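You operate a simulated robot arm through the tools that you are given. There is no shell and no other tool. Be economical: measure what you need, move in short steps, check, and stop when the job is done.

Carry out the task below with a simulated robot arm. There is one attempt and no reset: what you move stays moved.

## Task
Tip out the blue handle pan, dry it inside and cover it.
Fine: tip it into the sink; teal cloth, back after; use the lid; the pan ends on the grey mat; nothing spilt.

It is judged by the outcome, as a careful person would: the job done as asked, and still so three seconds after it is handed in. It fails if anything else is knocked over, pushed out of place, dropped, spilled or broken. Lids that push on must go on centred and level and be pressed home; caps that screw on are set level and turned clockwise until they are tight. Flat cloth is picked up by pressing the open fingertips on it (5 to 10 N) and closing them slowly along it; thin cloth reads only 2 to 8 mm in the jaws.

## Robot
A 6-joint arm with a two-finger parallel gripper, fixed in place. Base frame: the origin is at the foot of the arm, x ahead of it, y to its left, z up; the work surface is at about z = 0.85. Readings come in m, degrees, newtons and seconds.
With the tool pointing down near the work surface it reaches from about 0.18 to 0.84 m from the base axis. Its first joint turns from -166.0 to 166.0 degrees. Payload 3.91 kg.
The tool frame sits at the grasp point between the pads (the TCP): z along the fingers, y along the line on which they close. The tips reach 0.03 m beyond it. Largest opening 0.11 m; finger width 0.02, thickness 0.01; the body of the gripper, 0.048 by 0.112 m, starts 0.055 m behind the TCP.
Orientation is that of the tool frame in the base frame, as [roll, pitch, yaw] about the fixed x, y, z axes, in that order (R = Rz(yaw) Ry(pitch) Rx(roll)). With the fingers straight down and closing along the base's y, the tool's x points along the base's -x, its y along +y and its z along -z.

## Interface
- The arm moves only by the tool apply_moves. Its argument "moves" is a list of rows, each a list of 3 entries, a list of its own where there are three numbers: the finger opening in m, from 0 to 0.11, then the shift along the tool's x, y, z in m, then the turn, a rotation vector about the tool's x, y, z in degrees. In form: [[claw, [dx, dy, dz], [rx, ry, rz]], ...]. A call has 1 to 10 rows; each row is the pose to reach, as a shift and turn from the pose commanded when the call began, along the tool's axes at that moment. Each row takes 0.2 s and may step no farther than 0.05 m and 8.6 degrees from the row before; otherwise, or with a gripper value out of range, the whole call is refused. A pose out of reach is approached as far as the arm can. The call stops where the force on the tool passes 70 N (or 10 N more than at its start, if that is more) or the arm is blocked; 0.2 s more then pass. The fingers move at their own pace (about 0.108 m/s each) and stop on an object; they squeeze with about 40 N. The grip force told is the motor's: it shows also when the fingers shut on nothing. Time passes only in rows, and 0.2 s behind the last, so rows that repeat a pose let the fingers close. The reply holds the time, the measured pose of the TCP, the force on the tool along the base axes, the opening and the grip force, in the units named above and with some noise, with the torque about the TCP (base axes, N m) and any sound that the robot's microphone picked up.
- Cameras (640 x 400 px; columns grow to the right, rows downward): "scene" is fixed at [0.4011, -0.499, 1.4458]; the picture's right is [0.61, 0.79, 0.00], its down [0.76, -0.59, -0.26] and it looks along [-0.21, 0.16, -0.96] (base axes); focal length 214 px, centre (320, 200). "wrist" rides on the gripper at [0.077, 0.007, -0.114] in the tool frame; the picture's right is [-0.09, 1.00, 0.00], its down [-0.80, -0.07, -0.59] and it looks along [-0.59, -0.05, 0.80] (tool axes); focal length 270 px, centre (320, 200). There is no depth. A picture from a camera that has moved, and an enlarged one, comes with that camera's place and axes in the base frame and with its lens.
- camera(camera): a new picture of that camera. No time passes.
- move_column(by): slides the trunk up (or, below 0, down) by that many m; the arm rides with it, the base frame stays. It gives what a move gives, with no picture.
- close_up(camera, box): a new picture of the part [left, top, right, bottom] of that camera's present view, enlarged. No time passes.
- close_job(): hands the job in; it is judged then, once.

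Work in short steps. Places have to be worked out from the pictures, the camera data and where the tool is seen: move nearer, look again, correct. Check each grasp and each placing, and mend what went wrong. You have 120 turns and 68 pictures in all, those below and enlarged ones among them. Open the gripper and draw the arm clear of the work before you hand the job in, unless the task says otherwise; then end with one line.

The tools are called as name(argument=value, ...) on one line, values as JSON. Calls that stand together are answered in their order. apply_moves: Moves the arm, as the interface text tells. Its arguments: {"type":"object","properties":{"moves":{"type":"array","items":{"type":"array"}}},"required":["moves"]} The other tools are called the same way: move_column (by) slides the trunk up or down; camera (camera) takes a picture; close_up (camera, box) takes an enlarged picture of a part of a camera's view; close_job () hands the job in.

At the start:

```text
time_s: 0.0
ee_pos: [0.3278, -0.2914, 1.1627]
tool_rot: [-179.9, 0.1, -180.0]
wrist_force: [-0.6, 0.1, -0.2]
torque: [0.01, -0.01, 0.05]
gripper_width: 0.1098
finger_force: 0.0
trunk travel left (down, up): [-0.45, 0.09]
```

scene: 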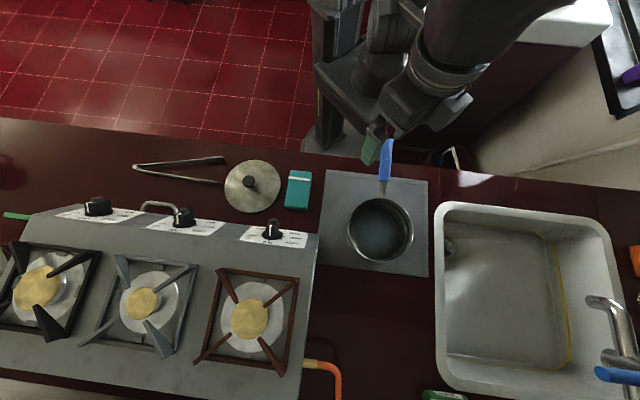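
wrist: 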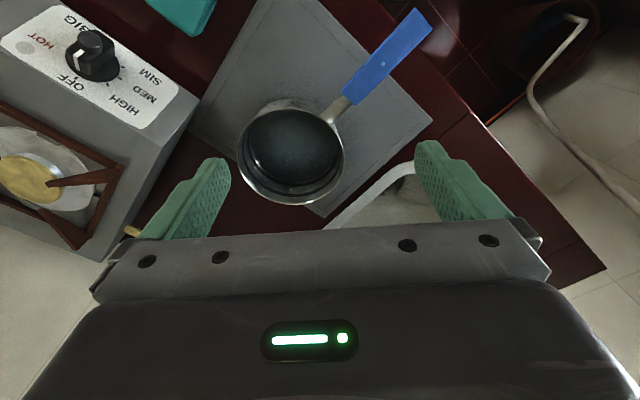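

I'll start with enlarged views of the pan, cloth and lid region, and of the sink.

close_up(camera="scene", box=[200, 120, 440, 280])

close_up(camera="wrist", box=[120, 0, 460, 220])

```text
2.50 times, centred on (320, 200) of scene
camera zoom: at [0.4011, -0.499, 1.4458], right [0.61, 0.79, 0.0], down [0.76, -0.59, -0.26], along [-0.21, 0.16, -0.96], focal length 536 px, centre (320, 200)
```

zoom: 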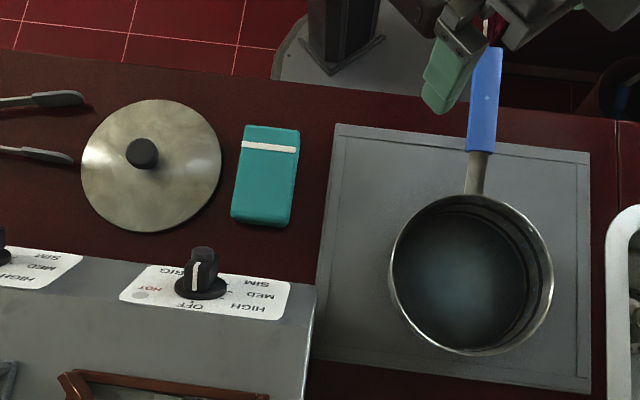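

```text
1.82 times, centred on (290, 110) of wrist
camera zoom: at [0.2498, -0.2853, 1.2787], right [0.09, 1.0, 0.0], down [0.8, -0.07, 0.59], along [0.59, -0.05, -0.8], focal length 491 px, centre (374, 364)
```

zoom: 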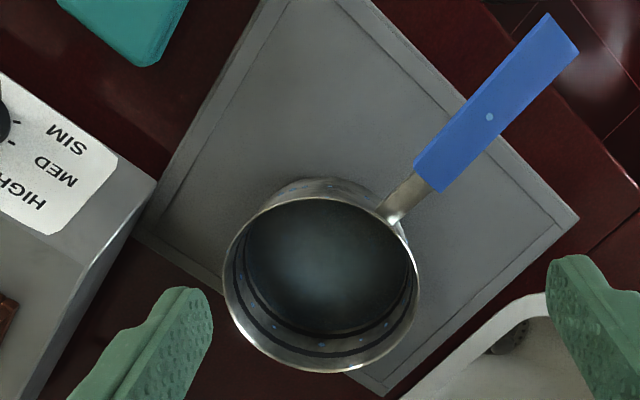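

The pan rim is centred near (0.435, -0.342, 0.915). The blue handle runs from about (0.348, -0.255, 0.934) to (0.272, -0.183, 0.957). I'll move above the grip point near the pan end of the handle, turned so the fingers close across it.

apply_moves(moves=[[0.08, [-0.001, 0.01, 0.02], [0, 0, 7.4]], [0.08, [-0.002, 0.02, 0.04], [0, 0, 14.8]], [0.08, [-0.003, 0.03, 0.06], [0, 0, 22.2]], [0.08, [-0.004, 0.04, 0.08], [0, 0, 29.6]], [0.08, [-0.005, 0.05, 0.1], [0, 0, 37]], [0.08, [-0.005, 0.051, 0.11], [0, 0, 44.3]], [0.08, [-0.005, 0.051, 0.11], [0, 0, 44.3]]])

camera(camera="wrist")

camera(camera="scene")

```text
time_s: 1.6
ee_pos: [0.3326, -0.2402, 1.0513]
tool_rot: [180.0, -0.1, 135.6]
wrist_force: [0.2, -0.6, 0.6]
torque: [-0.01, 0.0, -0.01]
gripper_width: 0.08
finger_force: 0.0
trunk travel left (down, up): [-0.45, 0.09]
```

```text
63 pictures are left
camera wrist: at [0.2819, -0.1823, 1.1667], right [0.76, 0.65, 0.0], down [0.52, -0.61, 0.59], along [0.39, -0.45, -0.8], focal length 270 px, centre (320, 200)
```

wrist: 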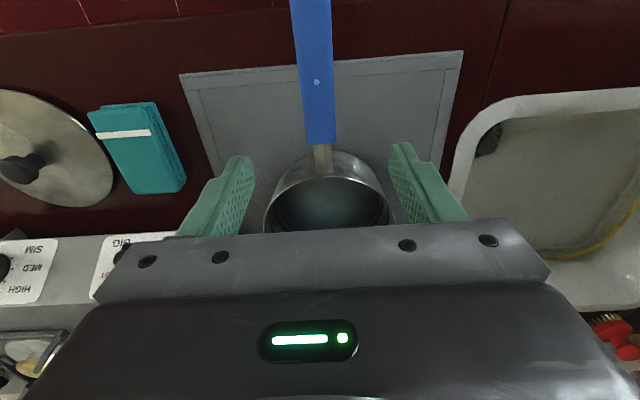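

```text
62 pictures are left
```

scene: 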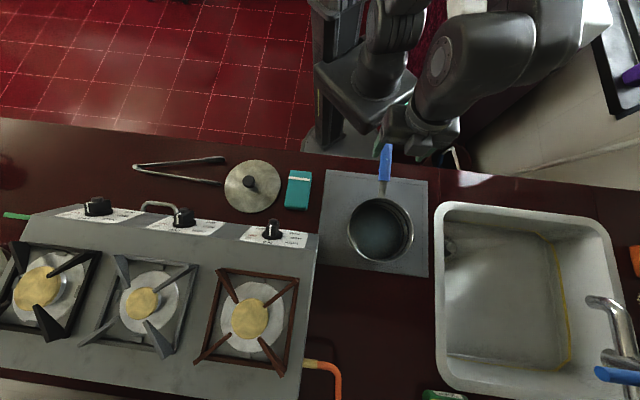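

The handle is centred under the jaws and lined up with them, so I'll lower to z≈0.937 and close.

apply_moves(moves=[[0.08, [0, 0, 0.04], [0, 0, 0]], [0.08, [0, 0, 0.08], [0, 0, 0]], [0.08, [0, 0, 0.114], [0, 0, 0]], [0.08, [0, 0, 0.114], [0, 0, 0]]])

close_up(camera="wrist", box=[160, 0, 480, 240])

```text
time_s: 2.6
ee_pos: [0.3359, -0.2407, 0.9396]
tool_rot: [-180.0, 0.0, 135.7]
wrist_force: [-0.7, -1.6, 0.0]
torque: [0.03, -0.02, -0.02]
gripper_width: 0.0799
finger_force: 0.1
trunk travel left (down, up): [-0.45, 0.09]
```

```text
1.67 times, centred on (320, 120) of wrist
camera zoom: at [0.284, -0.1825, 1.0548], right [0.76, 0.65, 0.0], down [0.52, -0.61, 0.59], along [0.39, -0.45, -0.8], focal length 450 px, centre (320, 333)
```

zoom: 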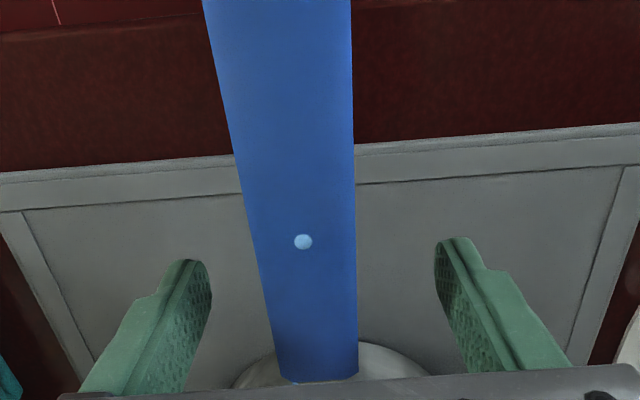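

The handle is midway between the fingers, so I'll close on it.

apply_moves(moves=[[0.04, [0, 0, 0], [0, 0, 0]], [0.02, [0, 0, 0], [0, 0, 0]], [0.0, [0, 0, 0], [0, 0, 0]], [0.0, [0, 0, 0], [0, 0, 0]], [0.0, [0, 0, 0], [0, 0, 0]]])

```text
time_s: 3.8
ee_pos: [0.3343, -0.2427, 0.9391]
tool_rot: [-179.9, -0.1, 135.8]
wrist_force: [-2.2, -4.8, 0.0]
torque: [-0.13, -0.01, -0.53]
gripper_width: 0.0258
finger_force: 40.3
trunk travel left (down, up): [-0.45, 0.09]
```

Gripped at 26 mm wide. I'll lift a few centimetres slowly and check for droop.

apply_moves(moves=[[0.0, [0, 0, -0.005], [0, 0, 0]], [0.0, [0, 0, -0.01], [0, 0, 0]], [0.0, [0, 0, -0.02], [0, 0, 0]], [0.0, [0, 0, -0.03], [0, 0, 0]], [0.0, [0, 0, -0.03], [0, 0, 0]]])

camera(camera="wrist")

close_up(camera="scene", box=[260, 120, 500, 280])

```text
time_s: 5.0
ee_pos: [0.3342, -0.2397, 0.9696]
tool_rot: [-180.0, 0.0, 135.8]
wrist_force: [0.5, -0.4, -5.4]
torque: [0.38, 0.42, -0.03]
gripper_width: 0.0258
finger_force: 39.6
trunk travel left (down, up): [-0.45, 0.09]
```

```text
60 pictures are left
camera wrist: at [0.2832, -0.1817, 1.085], right [0.76, 0.65, 0.0], down [0.52, -0.61, 0.59], along [0.39, -0.45, -0.8], focal length 270 px, centre (320, 200)
```

wrist: 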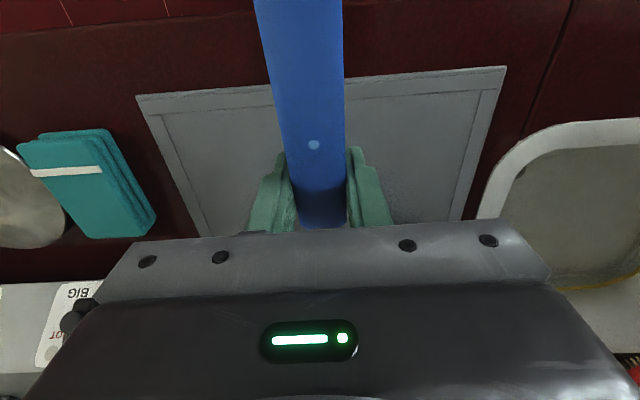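

```text
2.50 times, centred on (380, 200) of scene
camera zoom: at [0.4011, -0.499, 1.4458], right [0.61, 0.79, 0.0], down [0.76, -0.59, -0.26], along [-0.21, 0.16, -0.96], focal length 536 px, centre (170, 200)
```

zoom: 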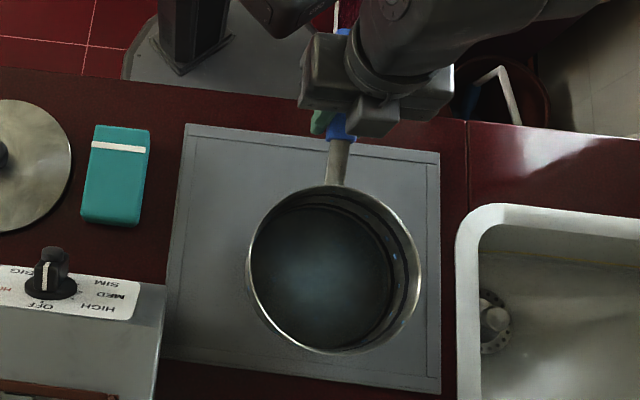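

The pan is held firmly and level, with about 5.4 N of weight. I'll raise it and carry it smoothly toward the sink, then look at the faucet before going further.

apply_moves(moves=[[0.0, [0, 0, -0.01], [0, 0, 0]], [0.0, [0, 0, -0.025], [0, 0, 0]], [0.0, [0, 0, -0.045], [0, 0, 0]], [0.0, [-0.001, 0.005, -0.065], [0, 0, 0]], [0.0, [-0.002, 0.015, -0.08], [0, 0, 0]], [0.0, [-0.004, 0.03, -0.09], [0, 0, 0]], [0.0, [-0.006, 0.05, -0.1], [0, 0, 0]], [0.0, [-0.008, 0.07, -0.105], [0, 0, 0]], [0.0, [-0.01, 0.085, -0.108], [0, 0, 0]], [0.0, [-0.011, 0.09, -0.11], [0, 0, 0]]])

camera(camera="wrist")

```text
time_s: 7.2
ee_pos: [0.4029, -0.1849, 1.0803]
tool_rot: [180.0, 0.0, 135.7]
wrist_force: [-0.9, 0.3, -6.3]
torque: [0.34, 0.39, 0.0]
gripper_width: 0.0259
finger_force: 39.6
trunk travel left (down, up): [-0.45, 0.09]
```

```text
58 pictures are left
camera wrist: at [0.3517, -0.1263, 1.1955], right [0.76, 0.65, 0.0], down [0.52, -0.61, 0.59], along [0.39, -0.45, -0.8], focal length 270 px, centre (320, 200)
```

wrist: 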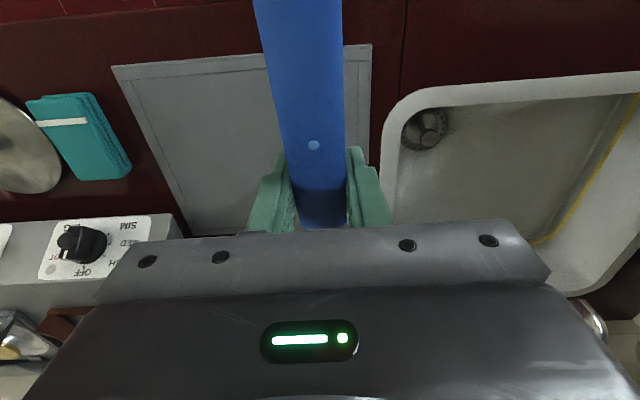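

The faucet spout may hang over the sink near (0.77, -0.15, 1.03). I'll enlarge both views to locate it properly.

close_up(camera="scene", box=[480, 200, 640, 400])

close_up(camera="wrist", box=[480, 220, 640, 400])

```text
2.00 times, centred on (560, 300) of scene
camera zoom: at [0.4011, -0.499, 1.4458], right [0.61, 0.79, 0.0], down [0.76, -0.59, -0.26], along [-0.21, 0.16, -0.96], focal length 429 px, centre (-160, 0)
```

zoom: 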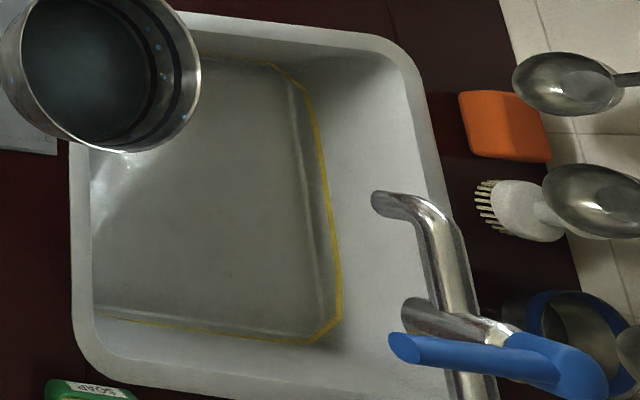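

```text
2.22 times, centred on (560, 310) of wrist
camera zoom: at [0.3517, -0.1263, 1.1955], right [0.76, 0.65, 0.0], down [0.52, -0.61, 0.59], along [0.39, -0.45, -0.8], focal length 601 px, centre (-213, -44)
```

zoom: 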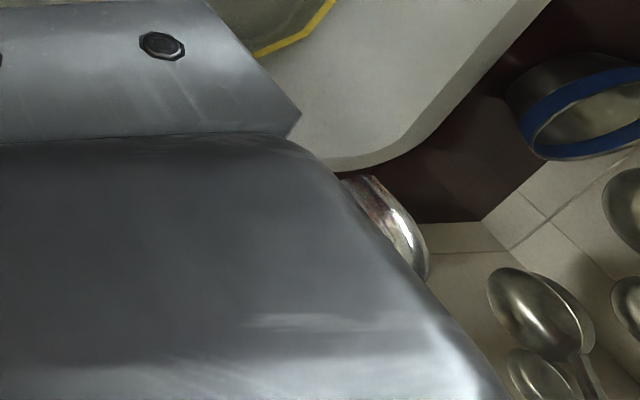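

The spout bend is near (0.79, -0.143, 1.03), over the sink centre. I'll take the pan over the near corner area of the sink at about 1.12 m, which stays short of the spout and above it.

apply_moves(moves=[[0.0, [0.001, 0.008, -0.01], [0, 0, 0]], [0.0, [0.002, 0.025, -0.02], [0, 0, 0]], [0.0, [0.003, 0.05, -0.03], [0, 0, 0]], [0.0, [0.005, 0.08, -0.04], [0, 0, 0]], [0.0, [0.007, 0.115, -0.04], [0, 0, 0]], [0.0, [0.009, 0.15, -0.04], [0, 0, 0]], [0.0, [0.011, 0.185, -0.04], [0, 0, 0]], [0.0, [0.013, 0.22, -0.04], [0, 0, 0]], [0.0, [0.014, 0.245, -0.04], [0, 0, 0]], [0.0, [0.0144, 0.26, -0.04], [0, 0, 0]]])

camera(camera="scene")

```text
time_s: 9.4
ee_pos: [0.5744, 0.0125, 1.1187]
tool_rot: [-180.0, 0.0, 135.6]
wrist_force: [0.5, 1.1, -6.3]
torque: [0.41, 0.41, 0.02]
gripper_width: 0.0257
finger_force: 40.4
trunk travel left (down, up): [-0.45, 0.09]
```

```text
55 pictures are left
```

scene: 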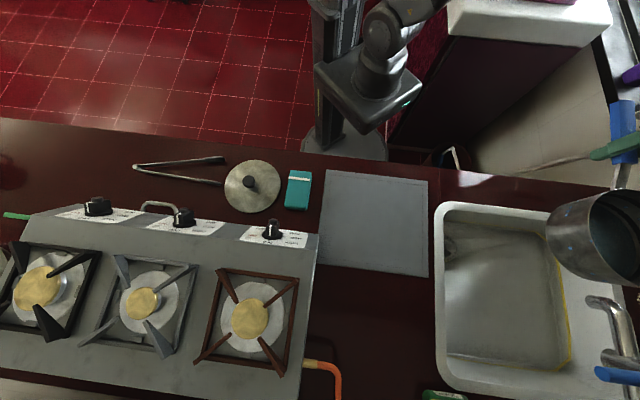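

The pan is over the sink and clear of the spout. I'll start tipping slowly by rolling about the handle, so the pan's top turns toward the near-left sink area and the gripper swings to the arm's side.

apply_moves(moves=[[0.0, [0, 0, 0], [-4, 0, 0]], [0.0, [0, 0, 0], [-8, 0, 0]], [0.0, [0, 0, 0], [-12, 0, 0]], [0.0, [0, 0, 0], [-16, 0, 0]], [0.0, [0, 0, 0], [-20, 0, 0]], [0.0, [0, 0, 0], [-24, 0, 0]], [0.0, [0, 0, 0], [-28, 0, 0]], [0.0, [0, 0, 0], [-32, 0, 0]], [0.0, [0, 0, 0], [-36, 0, 0]], [0.0, [0, 0, 0], [-40, 0, 0]]])

camera(camera="scene")

```text
time_s: 11.6
ee_pos: [0.5751, 0.0123, 1.1191]
tool_rot: [140.0, 0.0, 135.9]
wrist_force: [-0.2, -0.4, -5.6]
torque: [0.23, 0.52, -0.02]
gripper_width: 0.026
finger_force: 39.7
trunk travel left (down, up): [-0.45, 0.09]
```

```text
54 pictures are left
```

scene: 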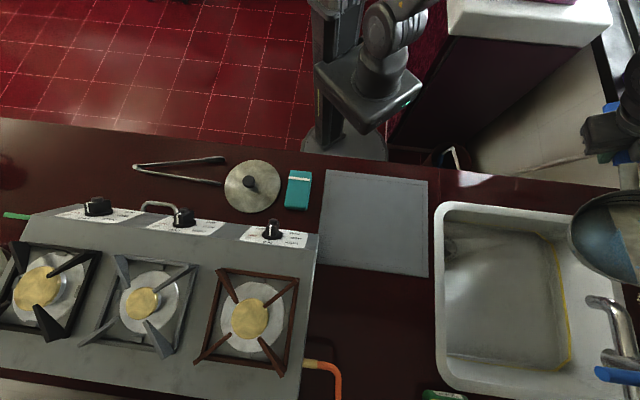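

It's rolling the right way, with the inside turning toward the camera and the water near the lip. I'll keep tipping at the same pace.

apply_moves(moves=[[0.0, [0, 0, 0], [-4, 0, 0]], [0.0, [0, 0, 0], [-8, 0, 0]], [0.0, [0, 0, 0], [-12, 0, 0]], [0.0, [0, 0, 0], [-16, 0, 0]], [0.0, [0, 0, 0], [-20, 0, 0]], [0.0, [0, 0, 0], [-24, 0, 0]], [0.0, [0, 0, 0], [-28, 0, 0]], [0.0, [0, 0, 0], [-32, 0, 0]], [0.0, [0, 0, 0], [-36, 0, 0]], [0.0, [0, 0, 0], [-40, 0, 0]]])

camera(camera="scene")

```text
time_s: 13.8
ee_pos: [0.5762, 0.0131, 1.1174]
tool_rot: [100.0, -0.1, 135.7]
wrist_force: [1.2, -0.5, -4.1]
torque: [0.15, 0.42, 0.01]
gripper_width: 0.0257
finger_force: 40.0
trunk travel left (down, up): [-0.45, 0.09]
```

```text
53 pictures are left
```

scene: 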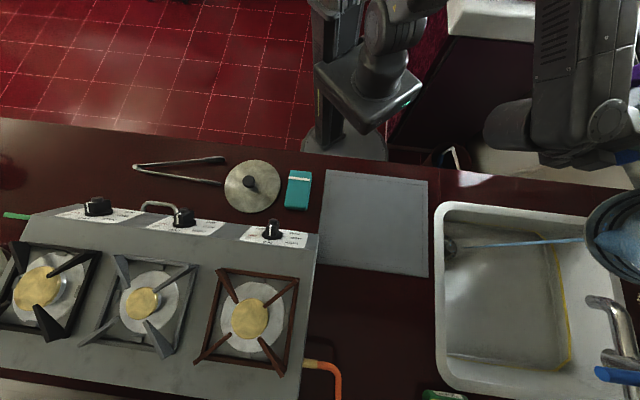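

A water stream falls cleanly into the sink. I'll continue to about 125°, then hold so it drains.

apply_moves(moves=[[0.0, [0, 0, 0], [0, 0, 0]], [0.0, [0, 0, 0], [-5, 0, 0]], [0.0, [0, 0, 0], [-10, 0, 0]], [0.0, [0, 0, 0], [-15, 0, 0]], [0.0, [0, 0, 0], [-20, 0, 0]], [0.0, [0, 0, 0], [-25, 0, 0]], [0.0, [0, 0, 0], [-30, 0, 0]], [0.0, [0, 0, 0], [-35, 0, 0]], [0.0, [0, 0, 0], [-40, 0, 0]], [0.0, [0, 0, 0], [-45, 0, 0]]])

camera(camera="scene")

```text
time_s: 16.0
ee_pos: [0.5734, 0.012, 1.1189]
tool_rot: [54.9, 0.0, 135.7]
wrist_force: [-1.2, -0.9, -4.0]
torque: [0.19, 0.37, 0.01]
gripper_width: 0.0258
finger_force: 40.1
trunk travel left (down, up): [-0.45, 0.09]
```

```text
52 pictures are left
```

scene: 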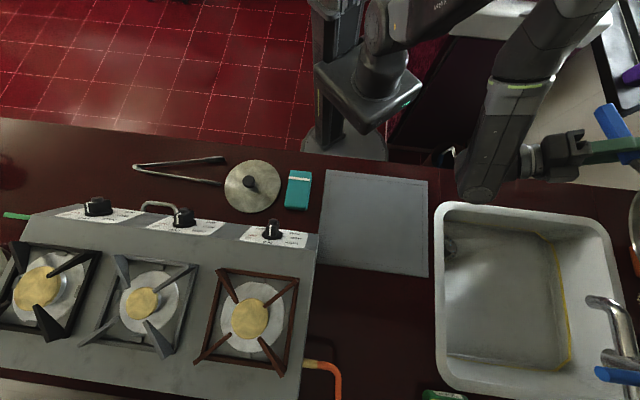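

The stream has stopped and the arm follows freely. I'll hold for 2 seconds so the last drops fall.

apply_moves(moves=[[0.0, [0, 0, 0], [-5, 0, 0]], [0.0, [0, 0, 0], [-8, 0, 0]], [0.0, [0, 0, 0], [-8, 0, 0]], [0.0, [0, 0, 0], [-8, 0, 0]], [0.0, [0, 0, 0], [-8, 0, 0]], [0.0, [0, 0, 0], [-8, 0, 0]], [0.0, [0, 0, 0], [-8, 0, 0]], [0.0, [0, 0, 0], [-8, 0, 0]], [0.0, [0, 0, 0], [-8, 0, 0]], [0.0, [0, 0, 0], [-8, 0, 0]]])

close_up(camera="scene", box=[430, 90, 640, 290])

```text
time_s: 18.2
ee_pos: [0.5741, 0.0121, 1.1198]
tool_rot: [47.0, 0.0, 135.8]
wrist_force: [0.2, 0.2, -4.3]
torque: [0.18, 0.37, -0.01]
gripper_width: 0.0256
finger_force: 39.8
trunk travel left (down, up): [-0.45, 0.09]
```

```text
2.00 times, centred on (535, 190) of scene
camera zoom: at [0.4011, -0.499, 1.4458], right [0.61, 0.79, 0.0], down [0.76, -0.59, -0.26], along [-0.21, 0.16, -0.96], focal length 429 px, centre (-110, 220)
```

zoom: 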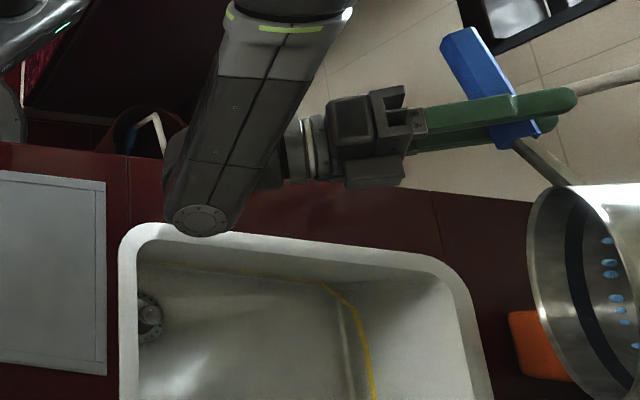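

Water is out, weight is steady at about 4.2 N, and droplets cling to the inner wall, which is where I'll wipe later. I'll roll it back upright.

apply_moves(moves=[[0.0, [0, 0, 0], [8, 0, 0]], [0.0, [0, 0, 0], [16, 0, 0]], [0.0, [0, 0, 0], [24, 0, 0]], [0.0, [0, 0, 0], [32, 0, 0]], [0.0, [0, 0, 0], [40, 0, 0]], [0.0, [0, 0, 0], [48, 0, 0]], [0.0, [0, 0, 0], [56, 0, 0]], [0.0, [0, 0, 0], [64, 0, 0]], [0.0, [0, 0, 0], [70, 0, 0]], [0.0, [0, 0, 0], [75, 0, 0]]])

apply_moves(moves=[[0.0, [0, 0, 0], [8, 0, 0]], [0.0, [0, 0, 0], [16, 0, 0]], [0.0, [0, 0, 0], [24, 0, 0]], [0.0, [0, 0, 0], [32, 0, 0]], [0.0, [0, 0, 0], [40, 0, 0]], [0.0, [0, 0, 0], [48, 0, 0]], [0.0, [0, 0, 0], [54, 0, 0]], [0.0, [0, 0, 0], [58, 0, 0]], [0.0, [0, 0, 0], [58, 0, 0]]])

camera(camera="scene")

```text
time_s: 20.4
ee_pos: [0.5738, 0.014, 1.1204]
tool_rot: [122.1, 0.0, 135.7]
wrist_force: [-1.6, 0.4, -3.8]
torque: [0.16, 0.36, 0.0]
gripper_width: 0.0254
finger_force: 40.4
trunk travel left (down, up): [-0.45, 0.09]
```

```text
time_s: 22.4
ee_pos: [0.5735, 0.0127, 1.1195]
tool_rot: [-179.8, -0.1, 135.8]
wrist_force: [0.1, 0.3, -4.5]
torque: [0.29, 0.3, -0.01]
gripper_width: 0.0257
finger_force: 40.3
trunk travel left (down, up): [-0.45, 0.09]
```

```text
50 pictures are left
```

scene: 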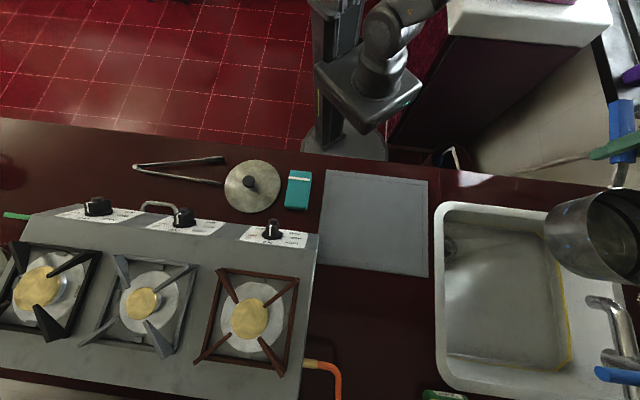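

Upright and level again. I'll carry it back above the mat.

apply_moves(moves=[[0.0, [0, -0.02, 0], [0, 0, 0]], [0.0, [-0.001, -0.06, 0], [0, 0, 0]], [0.0, [-0.001, -0.1, 0], [0, 0, 0]], [0.0, [-0.002, -0.145, 0], [0, 0, 0]], [0.0, [-0.002, -0.19, 0], [0, 0, 0]], [0.0, [-0.003, -0.235, 0.01], [0, 0, 0]], [0.0, [-0.004, -0.275, 0.03], [0, 0, 0]], [0.0, [-0.004, -0.31, 0.055], [0, 0, 0]], [0.0, [-0.0046, -0.338, 0.085], [0, 0, 0]], [0.0, [-0.0046, -0.348, 0.11], [0, 0, 0]]])

close_up(camera="scene", box=[260, 120, 500, 280])

```text
time_s: 24.6
ee_pos: [0.3337, -0.2392, 1.0092]
tool_rot: [180.0, 0.1, 135.8]
wrist_force: [0.1, -0.1, -4.0]
torque: [0.26, 0.3, -0.01]
gripper_width: 0.026
finger_force: 40.1
trunk travel left (down, up): [-0.45, 0.09]
```

```text
2.50 times, centred on (380, 200) of scene
camera zoom: at [0.4011, -0.499, 1.4458], right [0.61, 0.79, 0.0], down [0.76, -0.59, -0.26], along [-0.21, 0.16, -0.96], focal length 536 px, centre (170, 200)
```

zoom: 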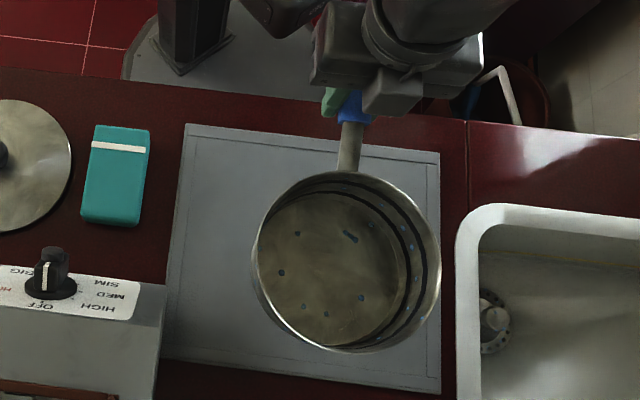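

The pan is empty apart from drops on the floor and wall. I'll lower gently onto the mat; contact was at TCP z≈0.939.

apply_moves(moves=[[0.0, [0, 0, 0.02], [0, 0, 0]], [0.0, [0, 0, 0.04], [0, 0, 0]], [0.0, [0, 0, 0.055], [0, 0, 0]], [0.0, [0, 0, 0.062], [0, 0, 0]], [0.0, [0, 0, 0.066], [0, 0, 0]], [0.0, [0, 0, 0.069], [0, 0, 0]], [0.0, [0, 0, 0.069], [0, 0, 0]]])

```text
time_s: 26.2
ee_pos: [0.3339, -0.2388, 0.9402]
tool_rot: [179.9, 0.2, 135.7]
wrist_force: [-2.2, 2.4, 5.4]
torque: [-0.88, -0.84, -0.05]
gripper_width: 0.026
finger_force: 39.8
trunk travel left (down, up): [-0.45, 0.09]
```

Pan is down, with an upward 5 N reaction. I'll release and rise.

apply_moves(moves=[[0.03, [0, 0, 0], [0, 0, 0]], [0.05, [0, 0, 0], [0, 0, 0]], [0.07, [0, 0, 0], [0, 0, 0]], [0.08, [0, 0, 0], [0, 0, 0]], [0.08, [0, 0, -0.04], [0, 0, 0]], [0.08, [0, 0, -0.08], [0, 0, 0]], [0.08, [0, 0, -0.12], [0, 0, 0]]])

camera(camera="wrist")

close_up(camera="scene", box=[200, 120, 440, 280])

```text
time_s: 27.8
ee_pos: [0.3345, -0.2379, 1.0594]
tool_rot: [-180.0, 0.0, 135.7]
wrist_force: [0.0, -0.4, 0.2]
torque: [-0.02, 0.0, -0.01]
gripper_width: 0.08
finger_force: 0.0
trunk travel left (down, up): [-0.45, 0.09]
```

```text
48 pictures are left
camera wrist: at [0.2832, -0.1804, 1.1745], right [0.76, 0.65, 0.0], down [0.52, -0.61, 0.59], along [0.39, -0.45, -0.8], focal length 270 px, centre (320, 200)
```

wrist: 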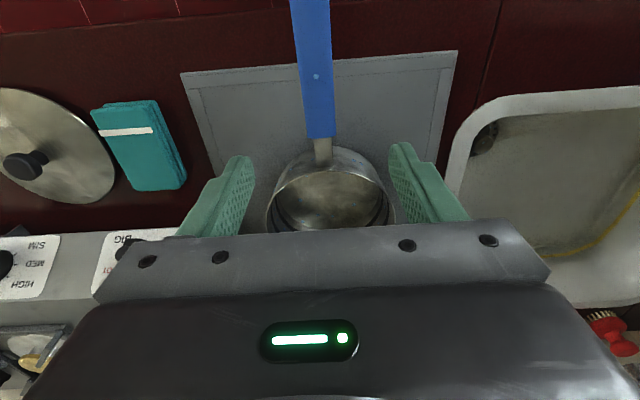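

```text
2.50 times, centred on (320, 200) of scene
camera zoom: at [0.4011, -0.499, 1.4458], right [0.61, 0.79, 0.0], down [0.76, -0.59, -0.26], along [-0.21, 0.16, -0.96], focal length 536 px, centre (320, 200)
```

zoom: 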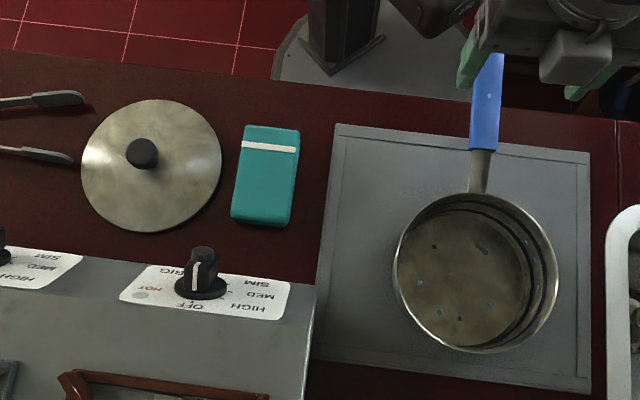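

The pan rests well on the mat. The folded teal cloth is about 6 x 10 cm and 2 cm thick, near (0.212, -0.432), with its long side along the handle direction. I'll move above it and look.

apply_moves(moves=[[0.1, [-0.005, -0.03, 0], [0, 0, 0]], [0.1, [-0.012, -0.07, 0], [0, 0, 0]], [0.1, [-0.02, -0.11, 0], [0, 0, 0]], [0.1, [-0.03, -0.15, 0], [0, 0, 0]], [0.1, [-0.04, -0.19, 0.01], [0, 0, 0]], [0.1, [-0.048, -0.225, 0.03], [0, 0, 0]], [0.1, [-0.048, -0.225, 0.03], [0, 0, 0]]])

camera(camera="wrist")

```text
time_s: 29.4
ee_pos: [0.2104, -0.4335, 1.0302]
tool_rot: [180.0, 0.0, 135.9]
wrist_force: [-0.5, 0.2, 0.8]
torque: [0.01, -0.01, 0.02]
gripper_width: 0.1
finger_force: 0.0
trunk travel left (down, up): [-0.45, 0.09]
```

```text
46 pictures are left
camera wrist: at [0.159, -0.3753, 1.1446], right [0.76, 0.65, 0.0], down [0.52, -0.61, 0.59], along [0.39, -0.45, -0.8], focal length 270 px, centre (320, 200)
```

wrist: 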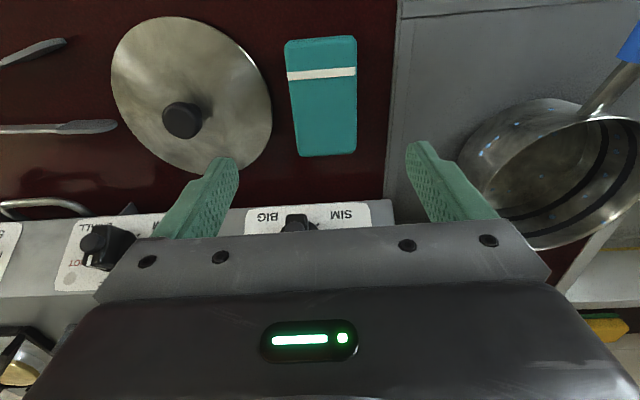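

The cloth is centred under the jaws, about 68 mm wide, and the lid edge is close on the left. I'll open to 80 mm, shift 4 mm right, go down to just above the cloth and look.

apply_moves(moves=[[0.08, [0, 0.004, 0.03], [0, 0, 0]], [0.08, [0, 0.004, 0.07], [0, 0, 0]], [0.08, [0, 0.004, 0.1], [0, 0, 0]], [0.08, [0, 0.004, 0.115], [0, 0, 0]], [0.08, [0, 0.004, 0.115], [0, 0, 0]]])

camera(camera="wrist")

close_up(camera="scene", box=[210, 120, 370, 240])

```text
time_s: 30.6
ee_pos: [0.2158, -0.4309, 0.9158]
tool_rot: [-180.0, 0.1, 135.7]
wrist_force: [0.5, 0.4, -0.5]
torque: [0.01, 0.0, -0.03]
gripper_width: 0.0799
finger_force: 0.0
trunk travel left (down, up): [-0.45, 0.09]
```

```text
45 pictures are left
camera wrist: at [0.165, -0.374, 1.0311], right [0.76, 0.65, 0.0], down [0.52, -0.61, 0.59], along [0.39, -0.45, -0.8], focal length 270 px, centre (320, 200)
```

wrist: 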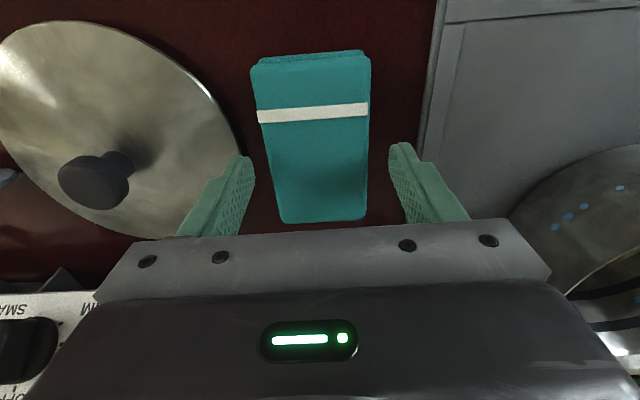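

```text
3.33 times, centred on (290, 180) of scene
camera zoom: at [0.4011, -0.499, 1.4458], right [0.61, 0.79, 0.0], down [0.76, -0.59, -0.26], along [-0.21, 0.16, -0.96], focal length 715 px, centre (420, 267)
```

zoom: 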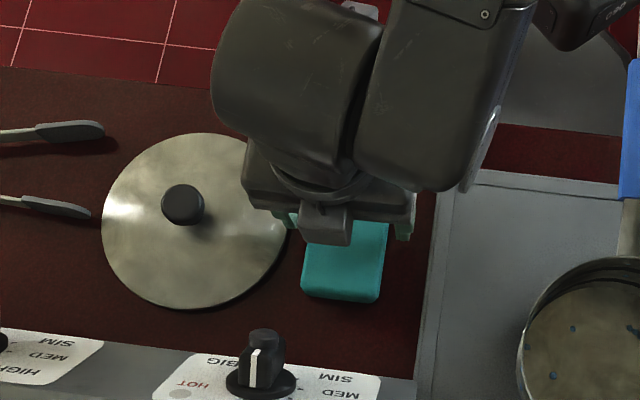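

The fingers straddle the cloth and clear the lid by several mm. I'll lower so the tips are about 7 mm above the counter, then close slowly.

apply_moves(moves=[[0.08, [0, -0.001, 0.012], [0, 0, 0]], [0.08, [0, -0.002, 0.022], [0, 0, 0]], [0.08, [0, -0.002, 0.029], [0, 0, 0]], [0.08, [0, -0.002, 0.029], [0, 0, 0]], [0.07, [0, -0.002, 0.029], [0, 0, 0]], [0.065, [0, -0.002, 0.029], [0, 0, 0]], [0.06, [0, -0.002, 0.029], [0, 0, 0]], [0.055, [0, -0.002, 0.029], [0, 0, 0]]])

camera(camera="wrist")

```text
time_s: 32.4
ee_pos: [0.2121, -0.4331, 0.8874]
tool_rot: [-180.0, 0.1, 135.6]
wrist_force: [-0.4, 0.3, 0.9]
torque: [0.01, 0.01, -0.03]
gripper_width: 0.0638
finger_force: 40.0
trunk travel left (down, up): [-0.45, 0.09]
```

```text
43 pictures are left
camera wrist: at [0.1619, -0.3742, 1.0032], right [0.76, 0.65, 0.0], down [0.52, -0.61, 0.59], along [0.39, -0.45, -0.8], focal length 270 px, centre (320, 200)
```

wrist: 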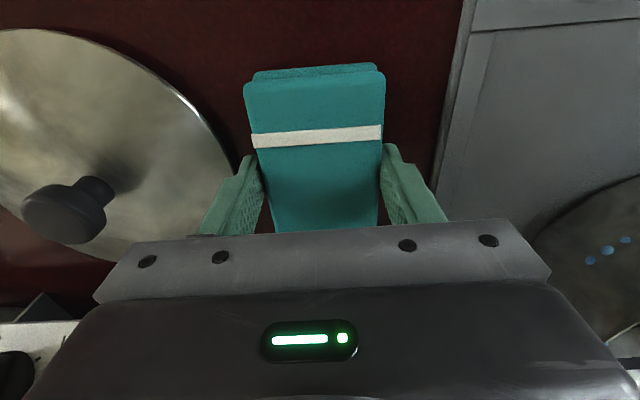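

The cloth behaves as a firm pad, gripped at 64 mm with 40 N. I'll remember this pose, (0.212, -0.433, 0.887), for putting it back, then lift and check.

apply_moves(moves=[[0.05, [0, 0, -0.01], [0, 0, 0]], [0.05, [0, 0, -0.04], [0, 0, 0]], [0.05, [0, 0, -0.08], [0, 0, 0]], [0.05, [0, 0, -0.12], [0, 0, 0]], [0.05, [0, 0, -0.12], [0, 0, 0]]])

camera(camera="wrist")

close_up(camera="scene", box=[200, 120, 440, 280])

```text
time_s: 33.6
ee_pos: [0.2141, -0.4313, 1.0085]
tool_rot: [180.0, -0.1, 135.7]
wrist_force: [1.2, -0.3, -0.3]
torque: [0.02, 0.0, -0.01]
gripper_width: 0.0636
finger_force: 40.7
trunk travel left (down, up): [-0.45, 0.09]
```

```text
42 pictures are left
camera wrist: at [0.1638, -0.3742, 1.1241], right [0.76, 0.65, 0.0], down [0.52, -0.61, 0.59], along [0.39, -0.45, -0.8], focal length 270 px, centre (320, 200)
```

wrist: 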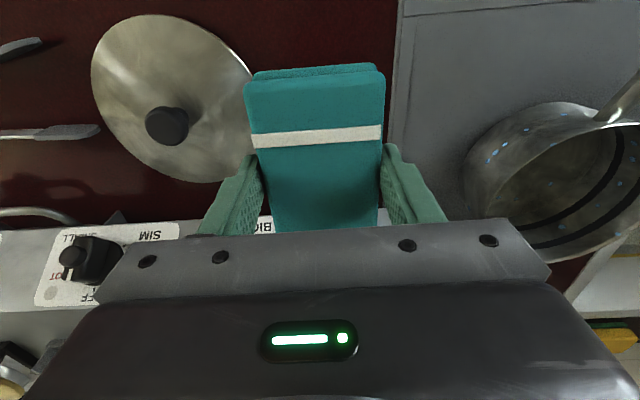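

```text
2.50 times, centred on (320, 200) of scene
camera zoom: at [0.4011, -0.499, 1.4458], right [0.61, 0.79, 0.0], down [0.76, -0.59, -0.26], along [-0.21, 0.16, -0.96], focal length 536 px, centre (320, 200)
```

zoom: 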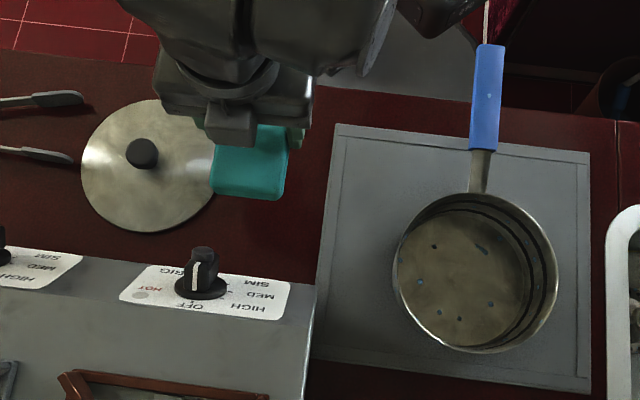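

Cloth is held firmly. I'll check where the droplets are on the pan.

close_up(camera="wrist", box=[440, 60, 640, 270])

close_up(camera="scene", box=[330, 180, 430, 270])

```text
1.90 times, centred on (540, 165) of wrist
camera zoom: at [0.1638, -0.3742, 1.1241], right [0.76, 0.65, 0.0], down [0.52, -0.61, 0.59], along [0.39, -0.45, -0.8], focal length 515 px, centre (-99, 267)
```

zoom: 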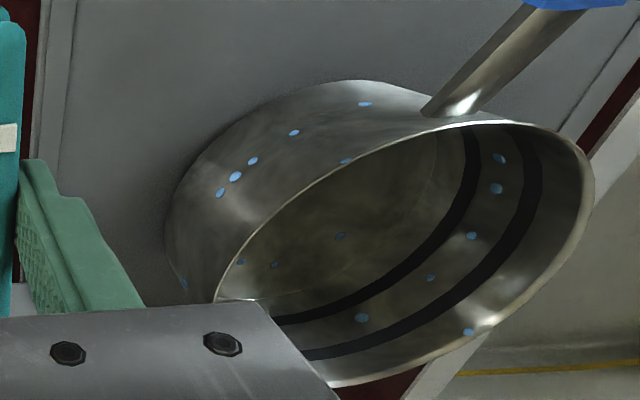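

```text
4.44 times, centred on (380, 225) of scene
camera zoom: at [0.4011, -0.499, 1.4458], right [0.61, 0.79, 0.0], down [0.76, -0.59, -0.26], along [-0.21, 0.16, -0.96], focal length 953 px, centre (53, 89)
```

zoom: 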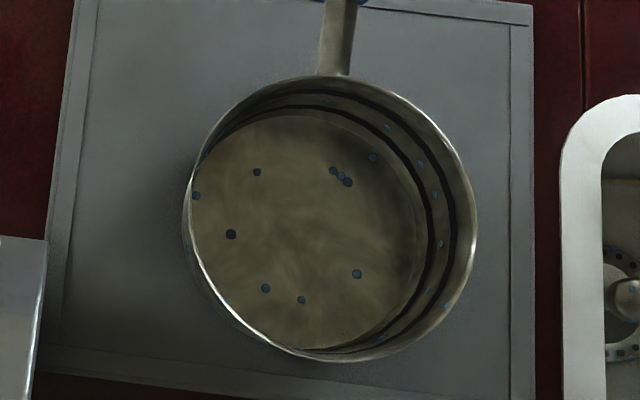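

The drops sit on the pan floor and around the wall at mid height. I'll carry the pad over the pan centre, judged at (0.440, -0.333).

apply_moves(moves=[[0.05, [-0.005, 0.01, -0.015], [0, 0, 0]], [0.05, [-0.02, 0.045, -0.02], [0, 0, 0]], [0.05, [-0.035, 0.085, -0.02], [0, 0, 0]], [0.05, [-0.05, 0.125, -0.02], [0, 0, 0]], [0.05, [-0.068, 0.165, -0.02], [0, 0, 0]], [0.05, [-0.083, 0.205, -0.02], [0, 0, 0]], [0.05, [-0.0934, 0.228, -0.02], [0, 0, 0]], [0.05, [-0.0934, 0.228, -0.02], [0, 0, 0]]])

camera(camera="wrist")

close_up(camera="scene", box=[300, 140, 460, 280])

```text
time_s: 35.4
ee_pos: [0.439, -0.3351, 1.0297]
tool_rot: [180.0, -0.1, 135.7]
wrist_force: [0.3, 0.3, -0.4]
torque: [-0.03, -0.01, 0.01]
gripper_width: 0.0639
finger_force: 40.6
trunk travel left (down, up): [-0.45, 0.09]
```

```text
38 pictures are left
camera wrist: at [0.3871, -0.2769, 1.144], right [0.76, 0.65, 0.0], down [0.52, -0.61, 0.59], along [0.39, -0.45, -0.8], focal length 270 px, centre (320, 200)
```

wrist: 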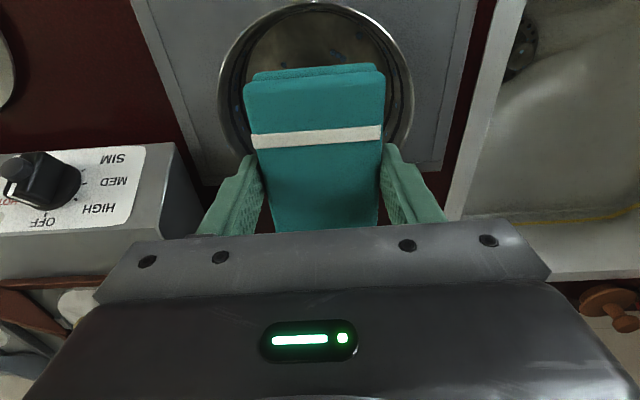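

```text
2.86 times, centred on (380, 210) of scene
camera zoom: at [0.4011, -0.499, 1.4458], right [0.61, 0.79, 0.0], down [0.76, -0.59, -0.26], along [-0.21, 0.16, -0.96], focal length 613 px, centre (149, 171)
```

zoom: 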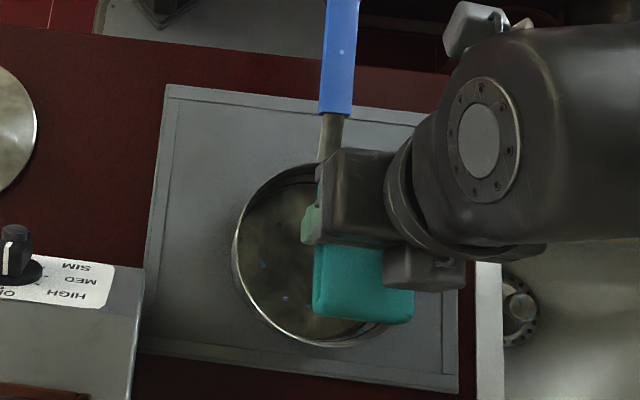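

The wrist view, which is more accurate at this range, puts the pan centre about 5 mm farther forward and 4 mm left, near (0.440, -0.341). I'll correct and lower until the cloth nears the floor.

apply_moves(moves=[[0.05, [-0.005, -0.0035, 0.03], [0, 0, 0]], [0.05, [-0.005, -0.0035, 0.07], [0, 0, 0]], [0.05, [-0.005, -0.0035, 0.1], [0, 0, 0]], [0.05, [-0.005, -0.0035, 0.118], [0, 0, 0]], [0.05, [-0.005, -0.0035, 0.126], [0, 0, 0]], [0.05, [-0.005, -0.0035, 0.13], [0, 0, 0]], [0.05, [-0.005, -0.0035, 0.13], [0, 0, 0]]])

camera(camera="wrist")

close_up(camera="scene", box=[300, 140, 460, 280])

```text
time_s: 37.0
ee_pos: [0.4394, -0.3418, 0.8992]
tool_rot: [-180.0, 0.3, 135.8]
wrist_force: [3.5, -5.5, 39.7]
torque: [0.45, 0.59, 0.11]
gripper_width: 0.0645
finger_force: 40.2
trunk travel left (down, up): [-0.45, 0.09]
```

```text
36 pictures are left
camera wrist: at [0.3875, -0.2835, 1.0147], right [0.76, 0.65, 0.0], down [0.52, -0.61, 0.6], along [0.39, -0.45, -0.8], focal length 270 px, centre (320, 200)
```

wrist: 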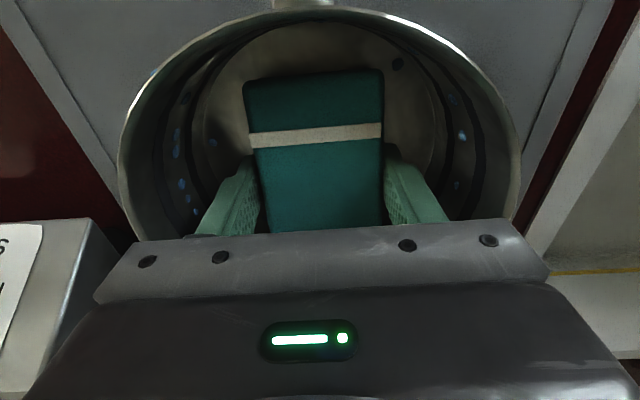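

```text
2.86 times, centred on (380, 210) of scene
camera zoom: at [0.4011, -0.499, 1.4458], right [0.61, 0.79, 0.0], down [0.76, -0.59, -0.26], along [-0.21, 0.16, -0.96], focal length 613 px, centre (149, 171)
```

zoom: 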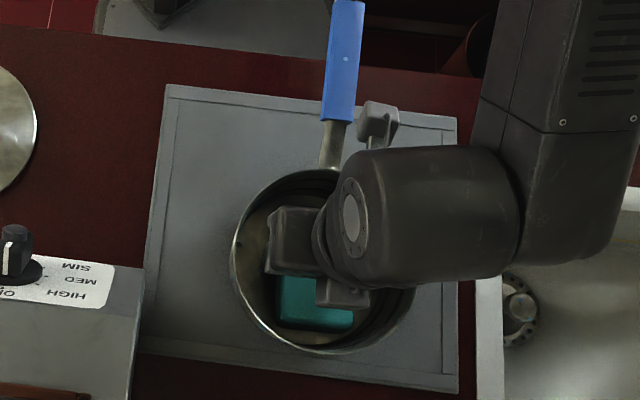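

The cloth is on the floor but pressing at 40 N, too hard. I'll ease up slightly.

apply_moves(moves=[[0.05, [0, 0, -0.001], [0, 0, 0]], [0.05, [0, 0, -0.0015], [0, 0, 0]], [0.05, [0, 0, -0.0015], [0, 0, 0]]])

```text
time_s: 37.8
ee_pos: [0.439, -0.3403, 0.8975]
tool_rot: [180.0, 0.0, 135.7]
wrist_force: [0.7, -7.6, 27.4]
torque: [0.54, 0.95, 0.2]
gripper_width: 0.0643
finger_force: 40.4
trunk travel left (down, up): [-0.45, 0.09]
```

apply_moves(moves=[[0.05, [0, 0, -0.001], [0, 0, 0]], [0.05, [0, 0, -0.0018], [0, 0, 0]], [0.05, [0, 0, -0.0018], [0, 0, 0]]])

```text
time_s: 38.6
ee_pos: [0.44, -0.3402, 0.8995]
tool_rot: [-179.9, -0.3, 135.7]
wrist_force: [-1.4, 0.3, -0.5]
torque: [-0.02, 0.04, 0.02]
gripper_width: 0.0643
finger_force: 40.0
trunk travel left (down, up): [-0.45, 0.09]
```

Contact is just gone, so 0.7 mm of press gives about 8 N. I'll wipe the floor with small strokes in both directions.

apply_moves(moves=[[0.05, [0, 0, 0.0007], [0, 0, 0]], [0.05, [0.01, 0, 0.0007], [0, 0, 0]], [0.05, [0.008, 0.01, 0.0007], [0, 0, 0]], [0.05, [0, 0.014, 0.0007], [0, 0, 0]], [0.05, [-0.008, 0.01, 0.0007], [0, 0, 0]], [0.05, [-0.012, 0, 0.0007], [0, 0, 0]], [0.05, [-0.008, -0.01, 0.0007], [0, 0, 0]], [0.05, [0, -0.014, 0.0007], [0, 0, 0]], [0.05, [0.008, -0.01, 0.0007], [0, 0, 0]], [0.05, [0, 0, 0.0007], [0, 0, 0]]])

camera(camera="wrist")

```text
time_s: 40.8
ee_pos: [0.4391, -0.3421, 0.8997]
tool_rot: [180.0, 0.0, 135.6]
wrist_force: [1.6, -1.9, -0.4]
torque: [-0.05, -0.03, 0.01]
gripper_width: 0.0643
finger_force: 40.0
trunk travel left (down, up): [-0.45, 0.09]
```

```text
34 pictures are left
camera wrist: at [0.3887, -0.2837, 1.0154], right [0.76, 0.65, 0.0], down [0.52, -0.61, 0.59], along [0.39, -0.45, -0.8], focal length 270 px, centre (320, 200)
```

wrist: 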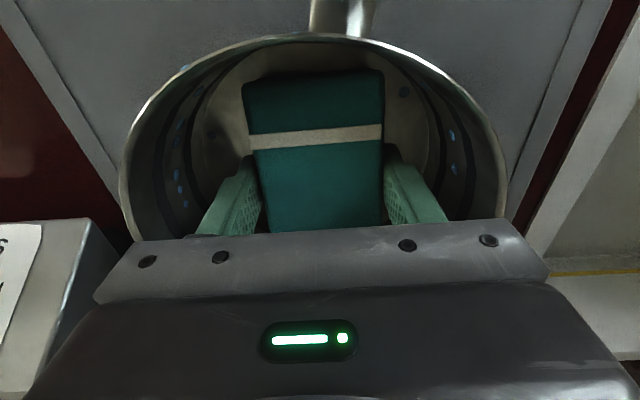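

The pan slid about 7 mm forward on the mat during the strokes, which is harmless. Some drops at the edge remain. The pad is about 11 cm long, so turning it in place sweeps nearly the whole floor. I'll centre it and rotate with light pressure.

apply_moves(moves=[[0.05, [-0.007, -0.003, 0.001], [0, 0, 0]], [0.05, [-0.007, -0.002, 0.0013], [0, 0, 8]], [0.05, [-0.007, -0.002, 0.0013], [0, 0, 16]], [0.05, [-0.007, -0.001, 0.0013], [0, 0, 24]], [0.05, [-0.008, 0, 0.0013], [0, 0, 32]], [0.05, [-0.008, 0.0005, 0.0013], [0, 0, 40]], [0.05, [-0.009, 0.001, 0.0013], [0, 0, 48]], [0.05, [-0.009, 0.001, 0.0013], [0, 0, 56]], [0.05, [-0.01, 0.0015, 0.0013], [0, 0, 64]], [0.05, [-0.01, 0.0015, 0.0013], [0, 0, 64]]])

camera(camera="wrist")

```text
time_s: 43.0
ee_pos: [0.4494, -0.3455, 0.8975]
tool_rot: [-180.0, 0.0, 71.6]
wrist_force: [-1.7, 1.2, 6.5]
torque: [0.31, -0.04, 0.01]
gripper_width: 0.0642
finger_force: 40.0
trunk travel left (down, up): [-0.45, 0.09]
```

```text
33 pictures are left
camera wrist: at [0.4793, -0.2764, 1.0137], right [0.92, -0.4, 0.0], down [-0.32, -0.74, 0.59], along [-0.24, -0.55, -0.8], focal length 270 px, centre (320, 200)
```

wrist: 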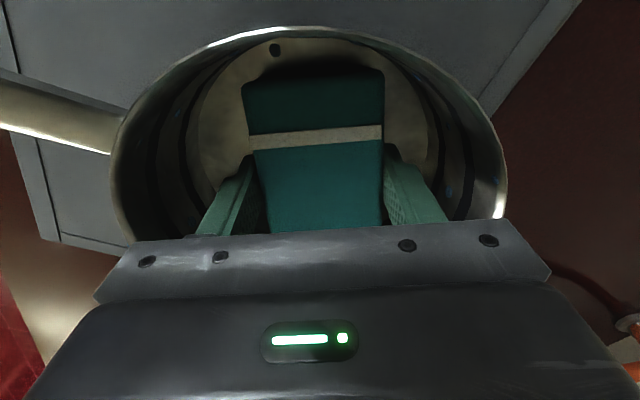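

Pressure is good at 6.5 N. A drop remains near the edge at the back-left, so I'll make a wider loop at this angle to reach the rim of the floor.

apply_moves(moves=[[0.05, [0.008, -0.003, 0], [0, 0, 0]], [0.05, [0.014, -0.006, 0], [0, 0, 0]], [0.05, [0.014, 0.002, 0], [0, 0, 0]], [0.05, [0.006, 0.009, 0], [0, 0, 0]], [0.05, [-0.006, 0.009, 0], [0, 0, 0]], [0.05, [-0.01, 0, 0], [0, 0, 0]], [0.05, [-0.006, -0.012, 0], [0, 0, 0]], [0.05, [0.004, -0.015, 0], [0, 0, 0]], [0.05, [0.004, -0.006, 0], [0, 0, 0]], [0.05, [0, -0.003, 0], [0, 0, 0]]])

close_up(camera="wrist", box=[90, 0, 530, 240])

```text
time_s: 45.2
ee_pos: [0.4439, -0.3438, 0.8982]
tool_rot: [179.9, 0.0, 72.0]
wrist_force: [-1.3, 4.6, 11.8]
torque: [0.79, -0.05, 0.11]
gripper_width: 0.0643
finger_force: 39.3
trunk travel left (down, up): [-0.45, 0.09]
```

```text
1.45 times, centred on (310, 120) of wrist
camera zoom: at [0.4743, -0.2742, 1.0135], right [0.92, -0.39, 0.0], down [-0.32, -0.74, 0.59], along [-0.23, -0.55, -0.8], focal length 393 px, centre (334, 316)
```

zoom: 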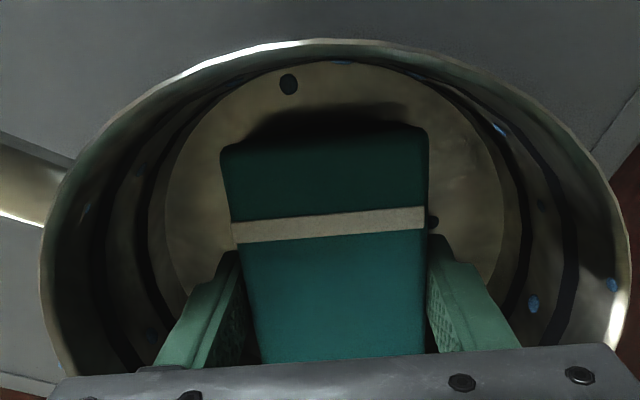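

Two drops are still visible near the cloth. I'll lift the cloth out to see what has been wiped so far.

apply_moves(moves=[[0.05, [0, 0, -0.03], [0, 0, 0]], [0.05, [0.02, 0, -0.07], [0, 0, 0]], [0.05, [0.06, 0, -0.11], [0, 0, 0]], [0.05, [0.1, 0, -0.12], [0, 0, 0]], [0.05, [0.14, 0, -0.12], [0, 0, 0]], [0.05, [0.14, 0, -0.12], [0, 0, 0]]])

close_up(camera="scene", box=[330, 180, 430, 270])

```text
refused: row 3 steps farther than a row can; nothing moved
```

```text
4.44 times, centred on (380, 225) of scene
camera zoom: at [0.4011, -0.499, 1.4458], right [0.61, 0.79, 0.0], down [0.76, -0.59, -0.26], along [-0.21, 0.16, -0.96], focal length 953 px, centre (53, 89)
```

zoom: 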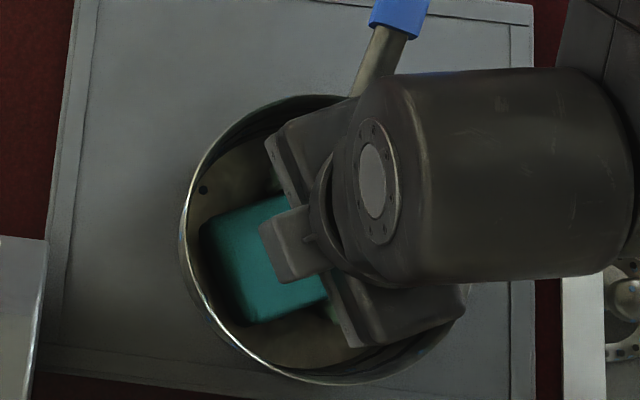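

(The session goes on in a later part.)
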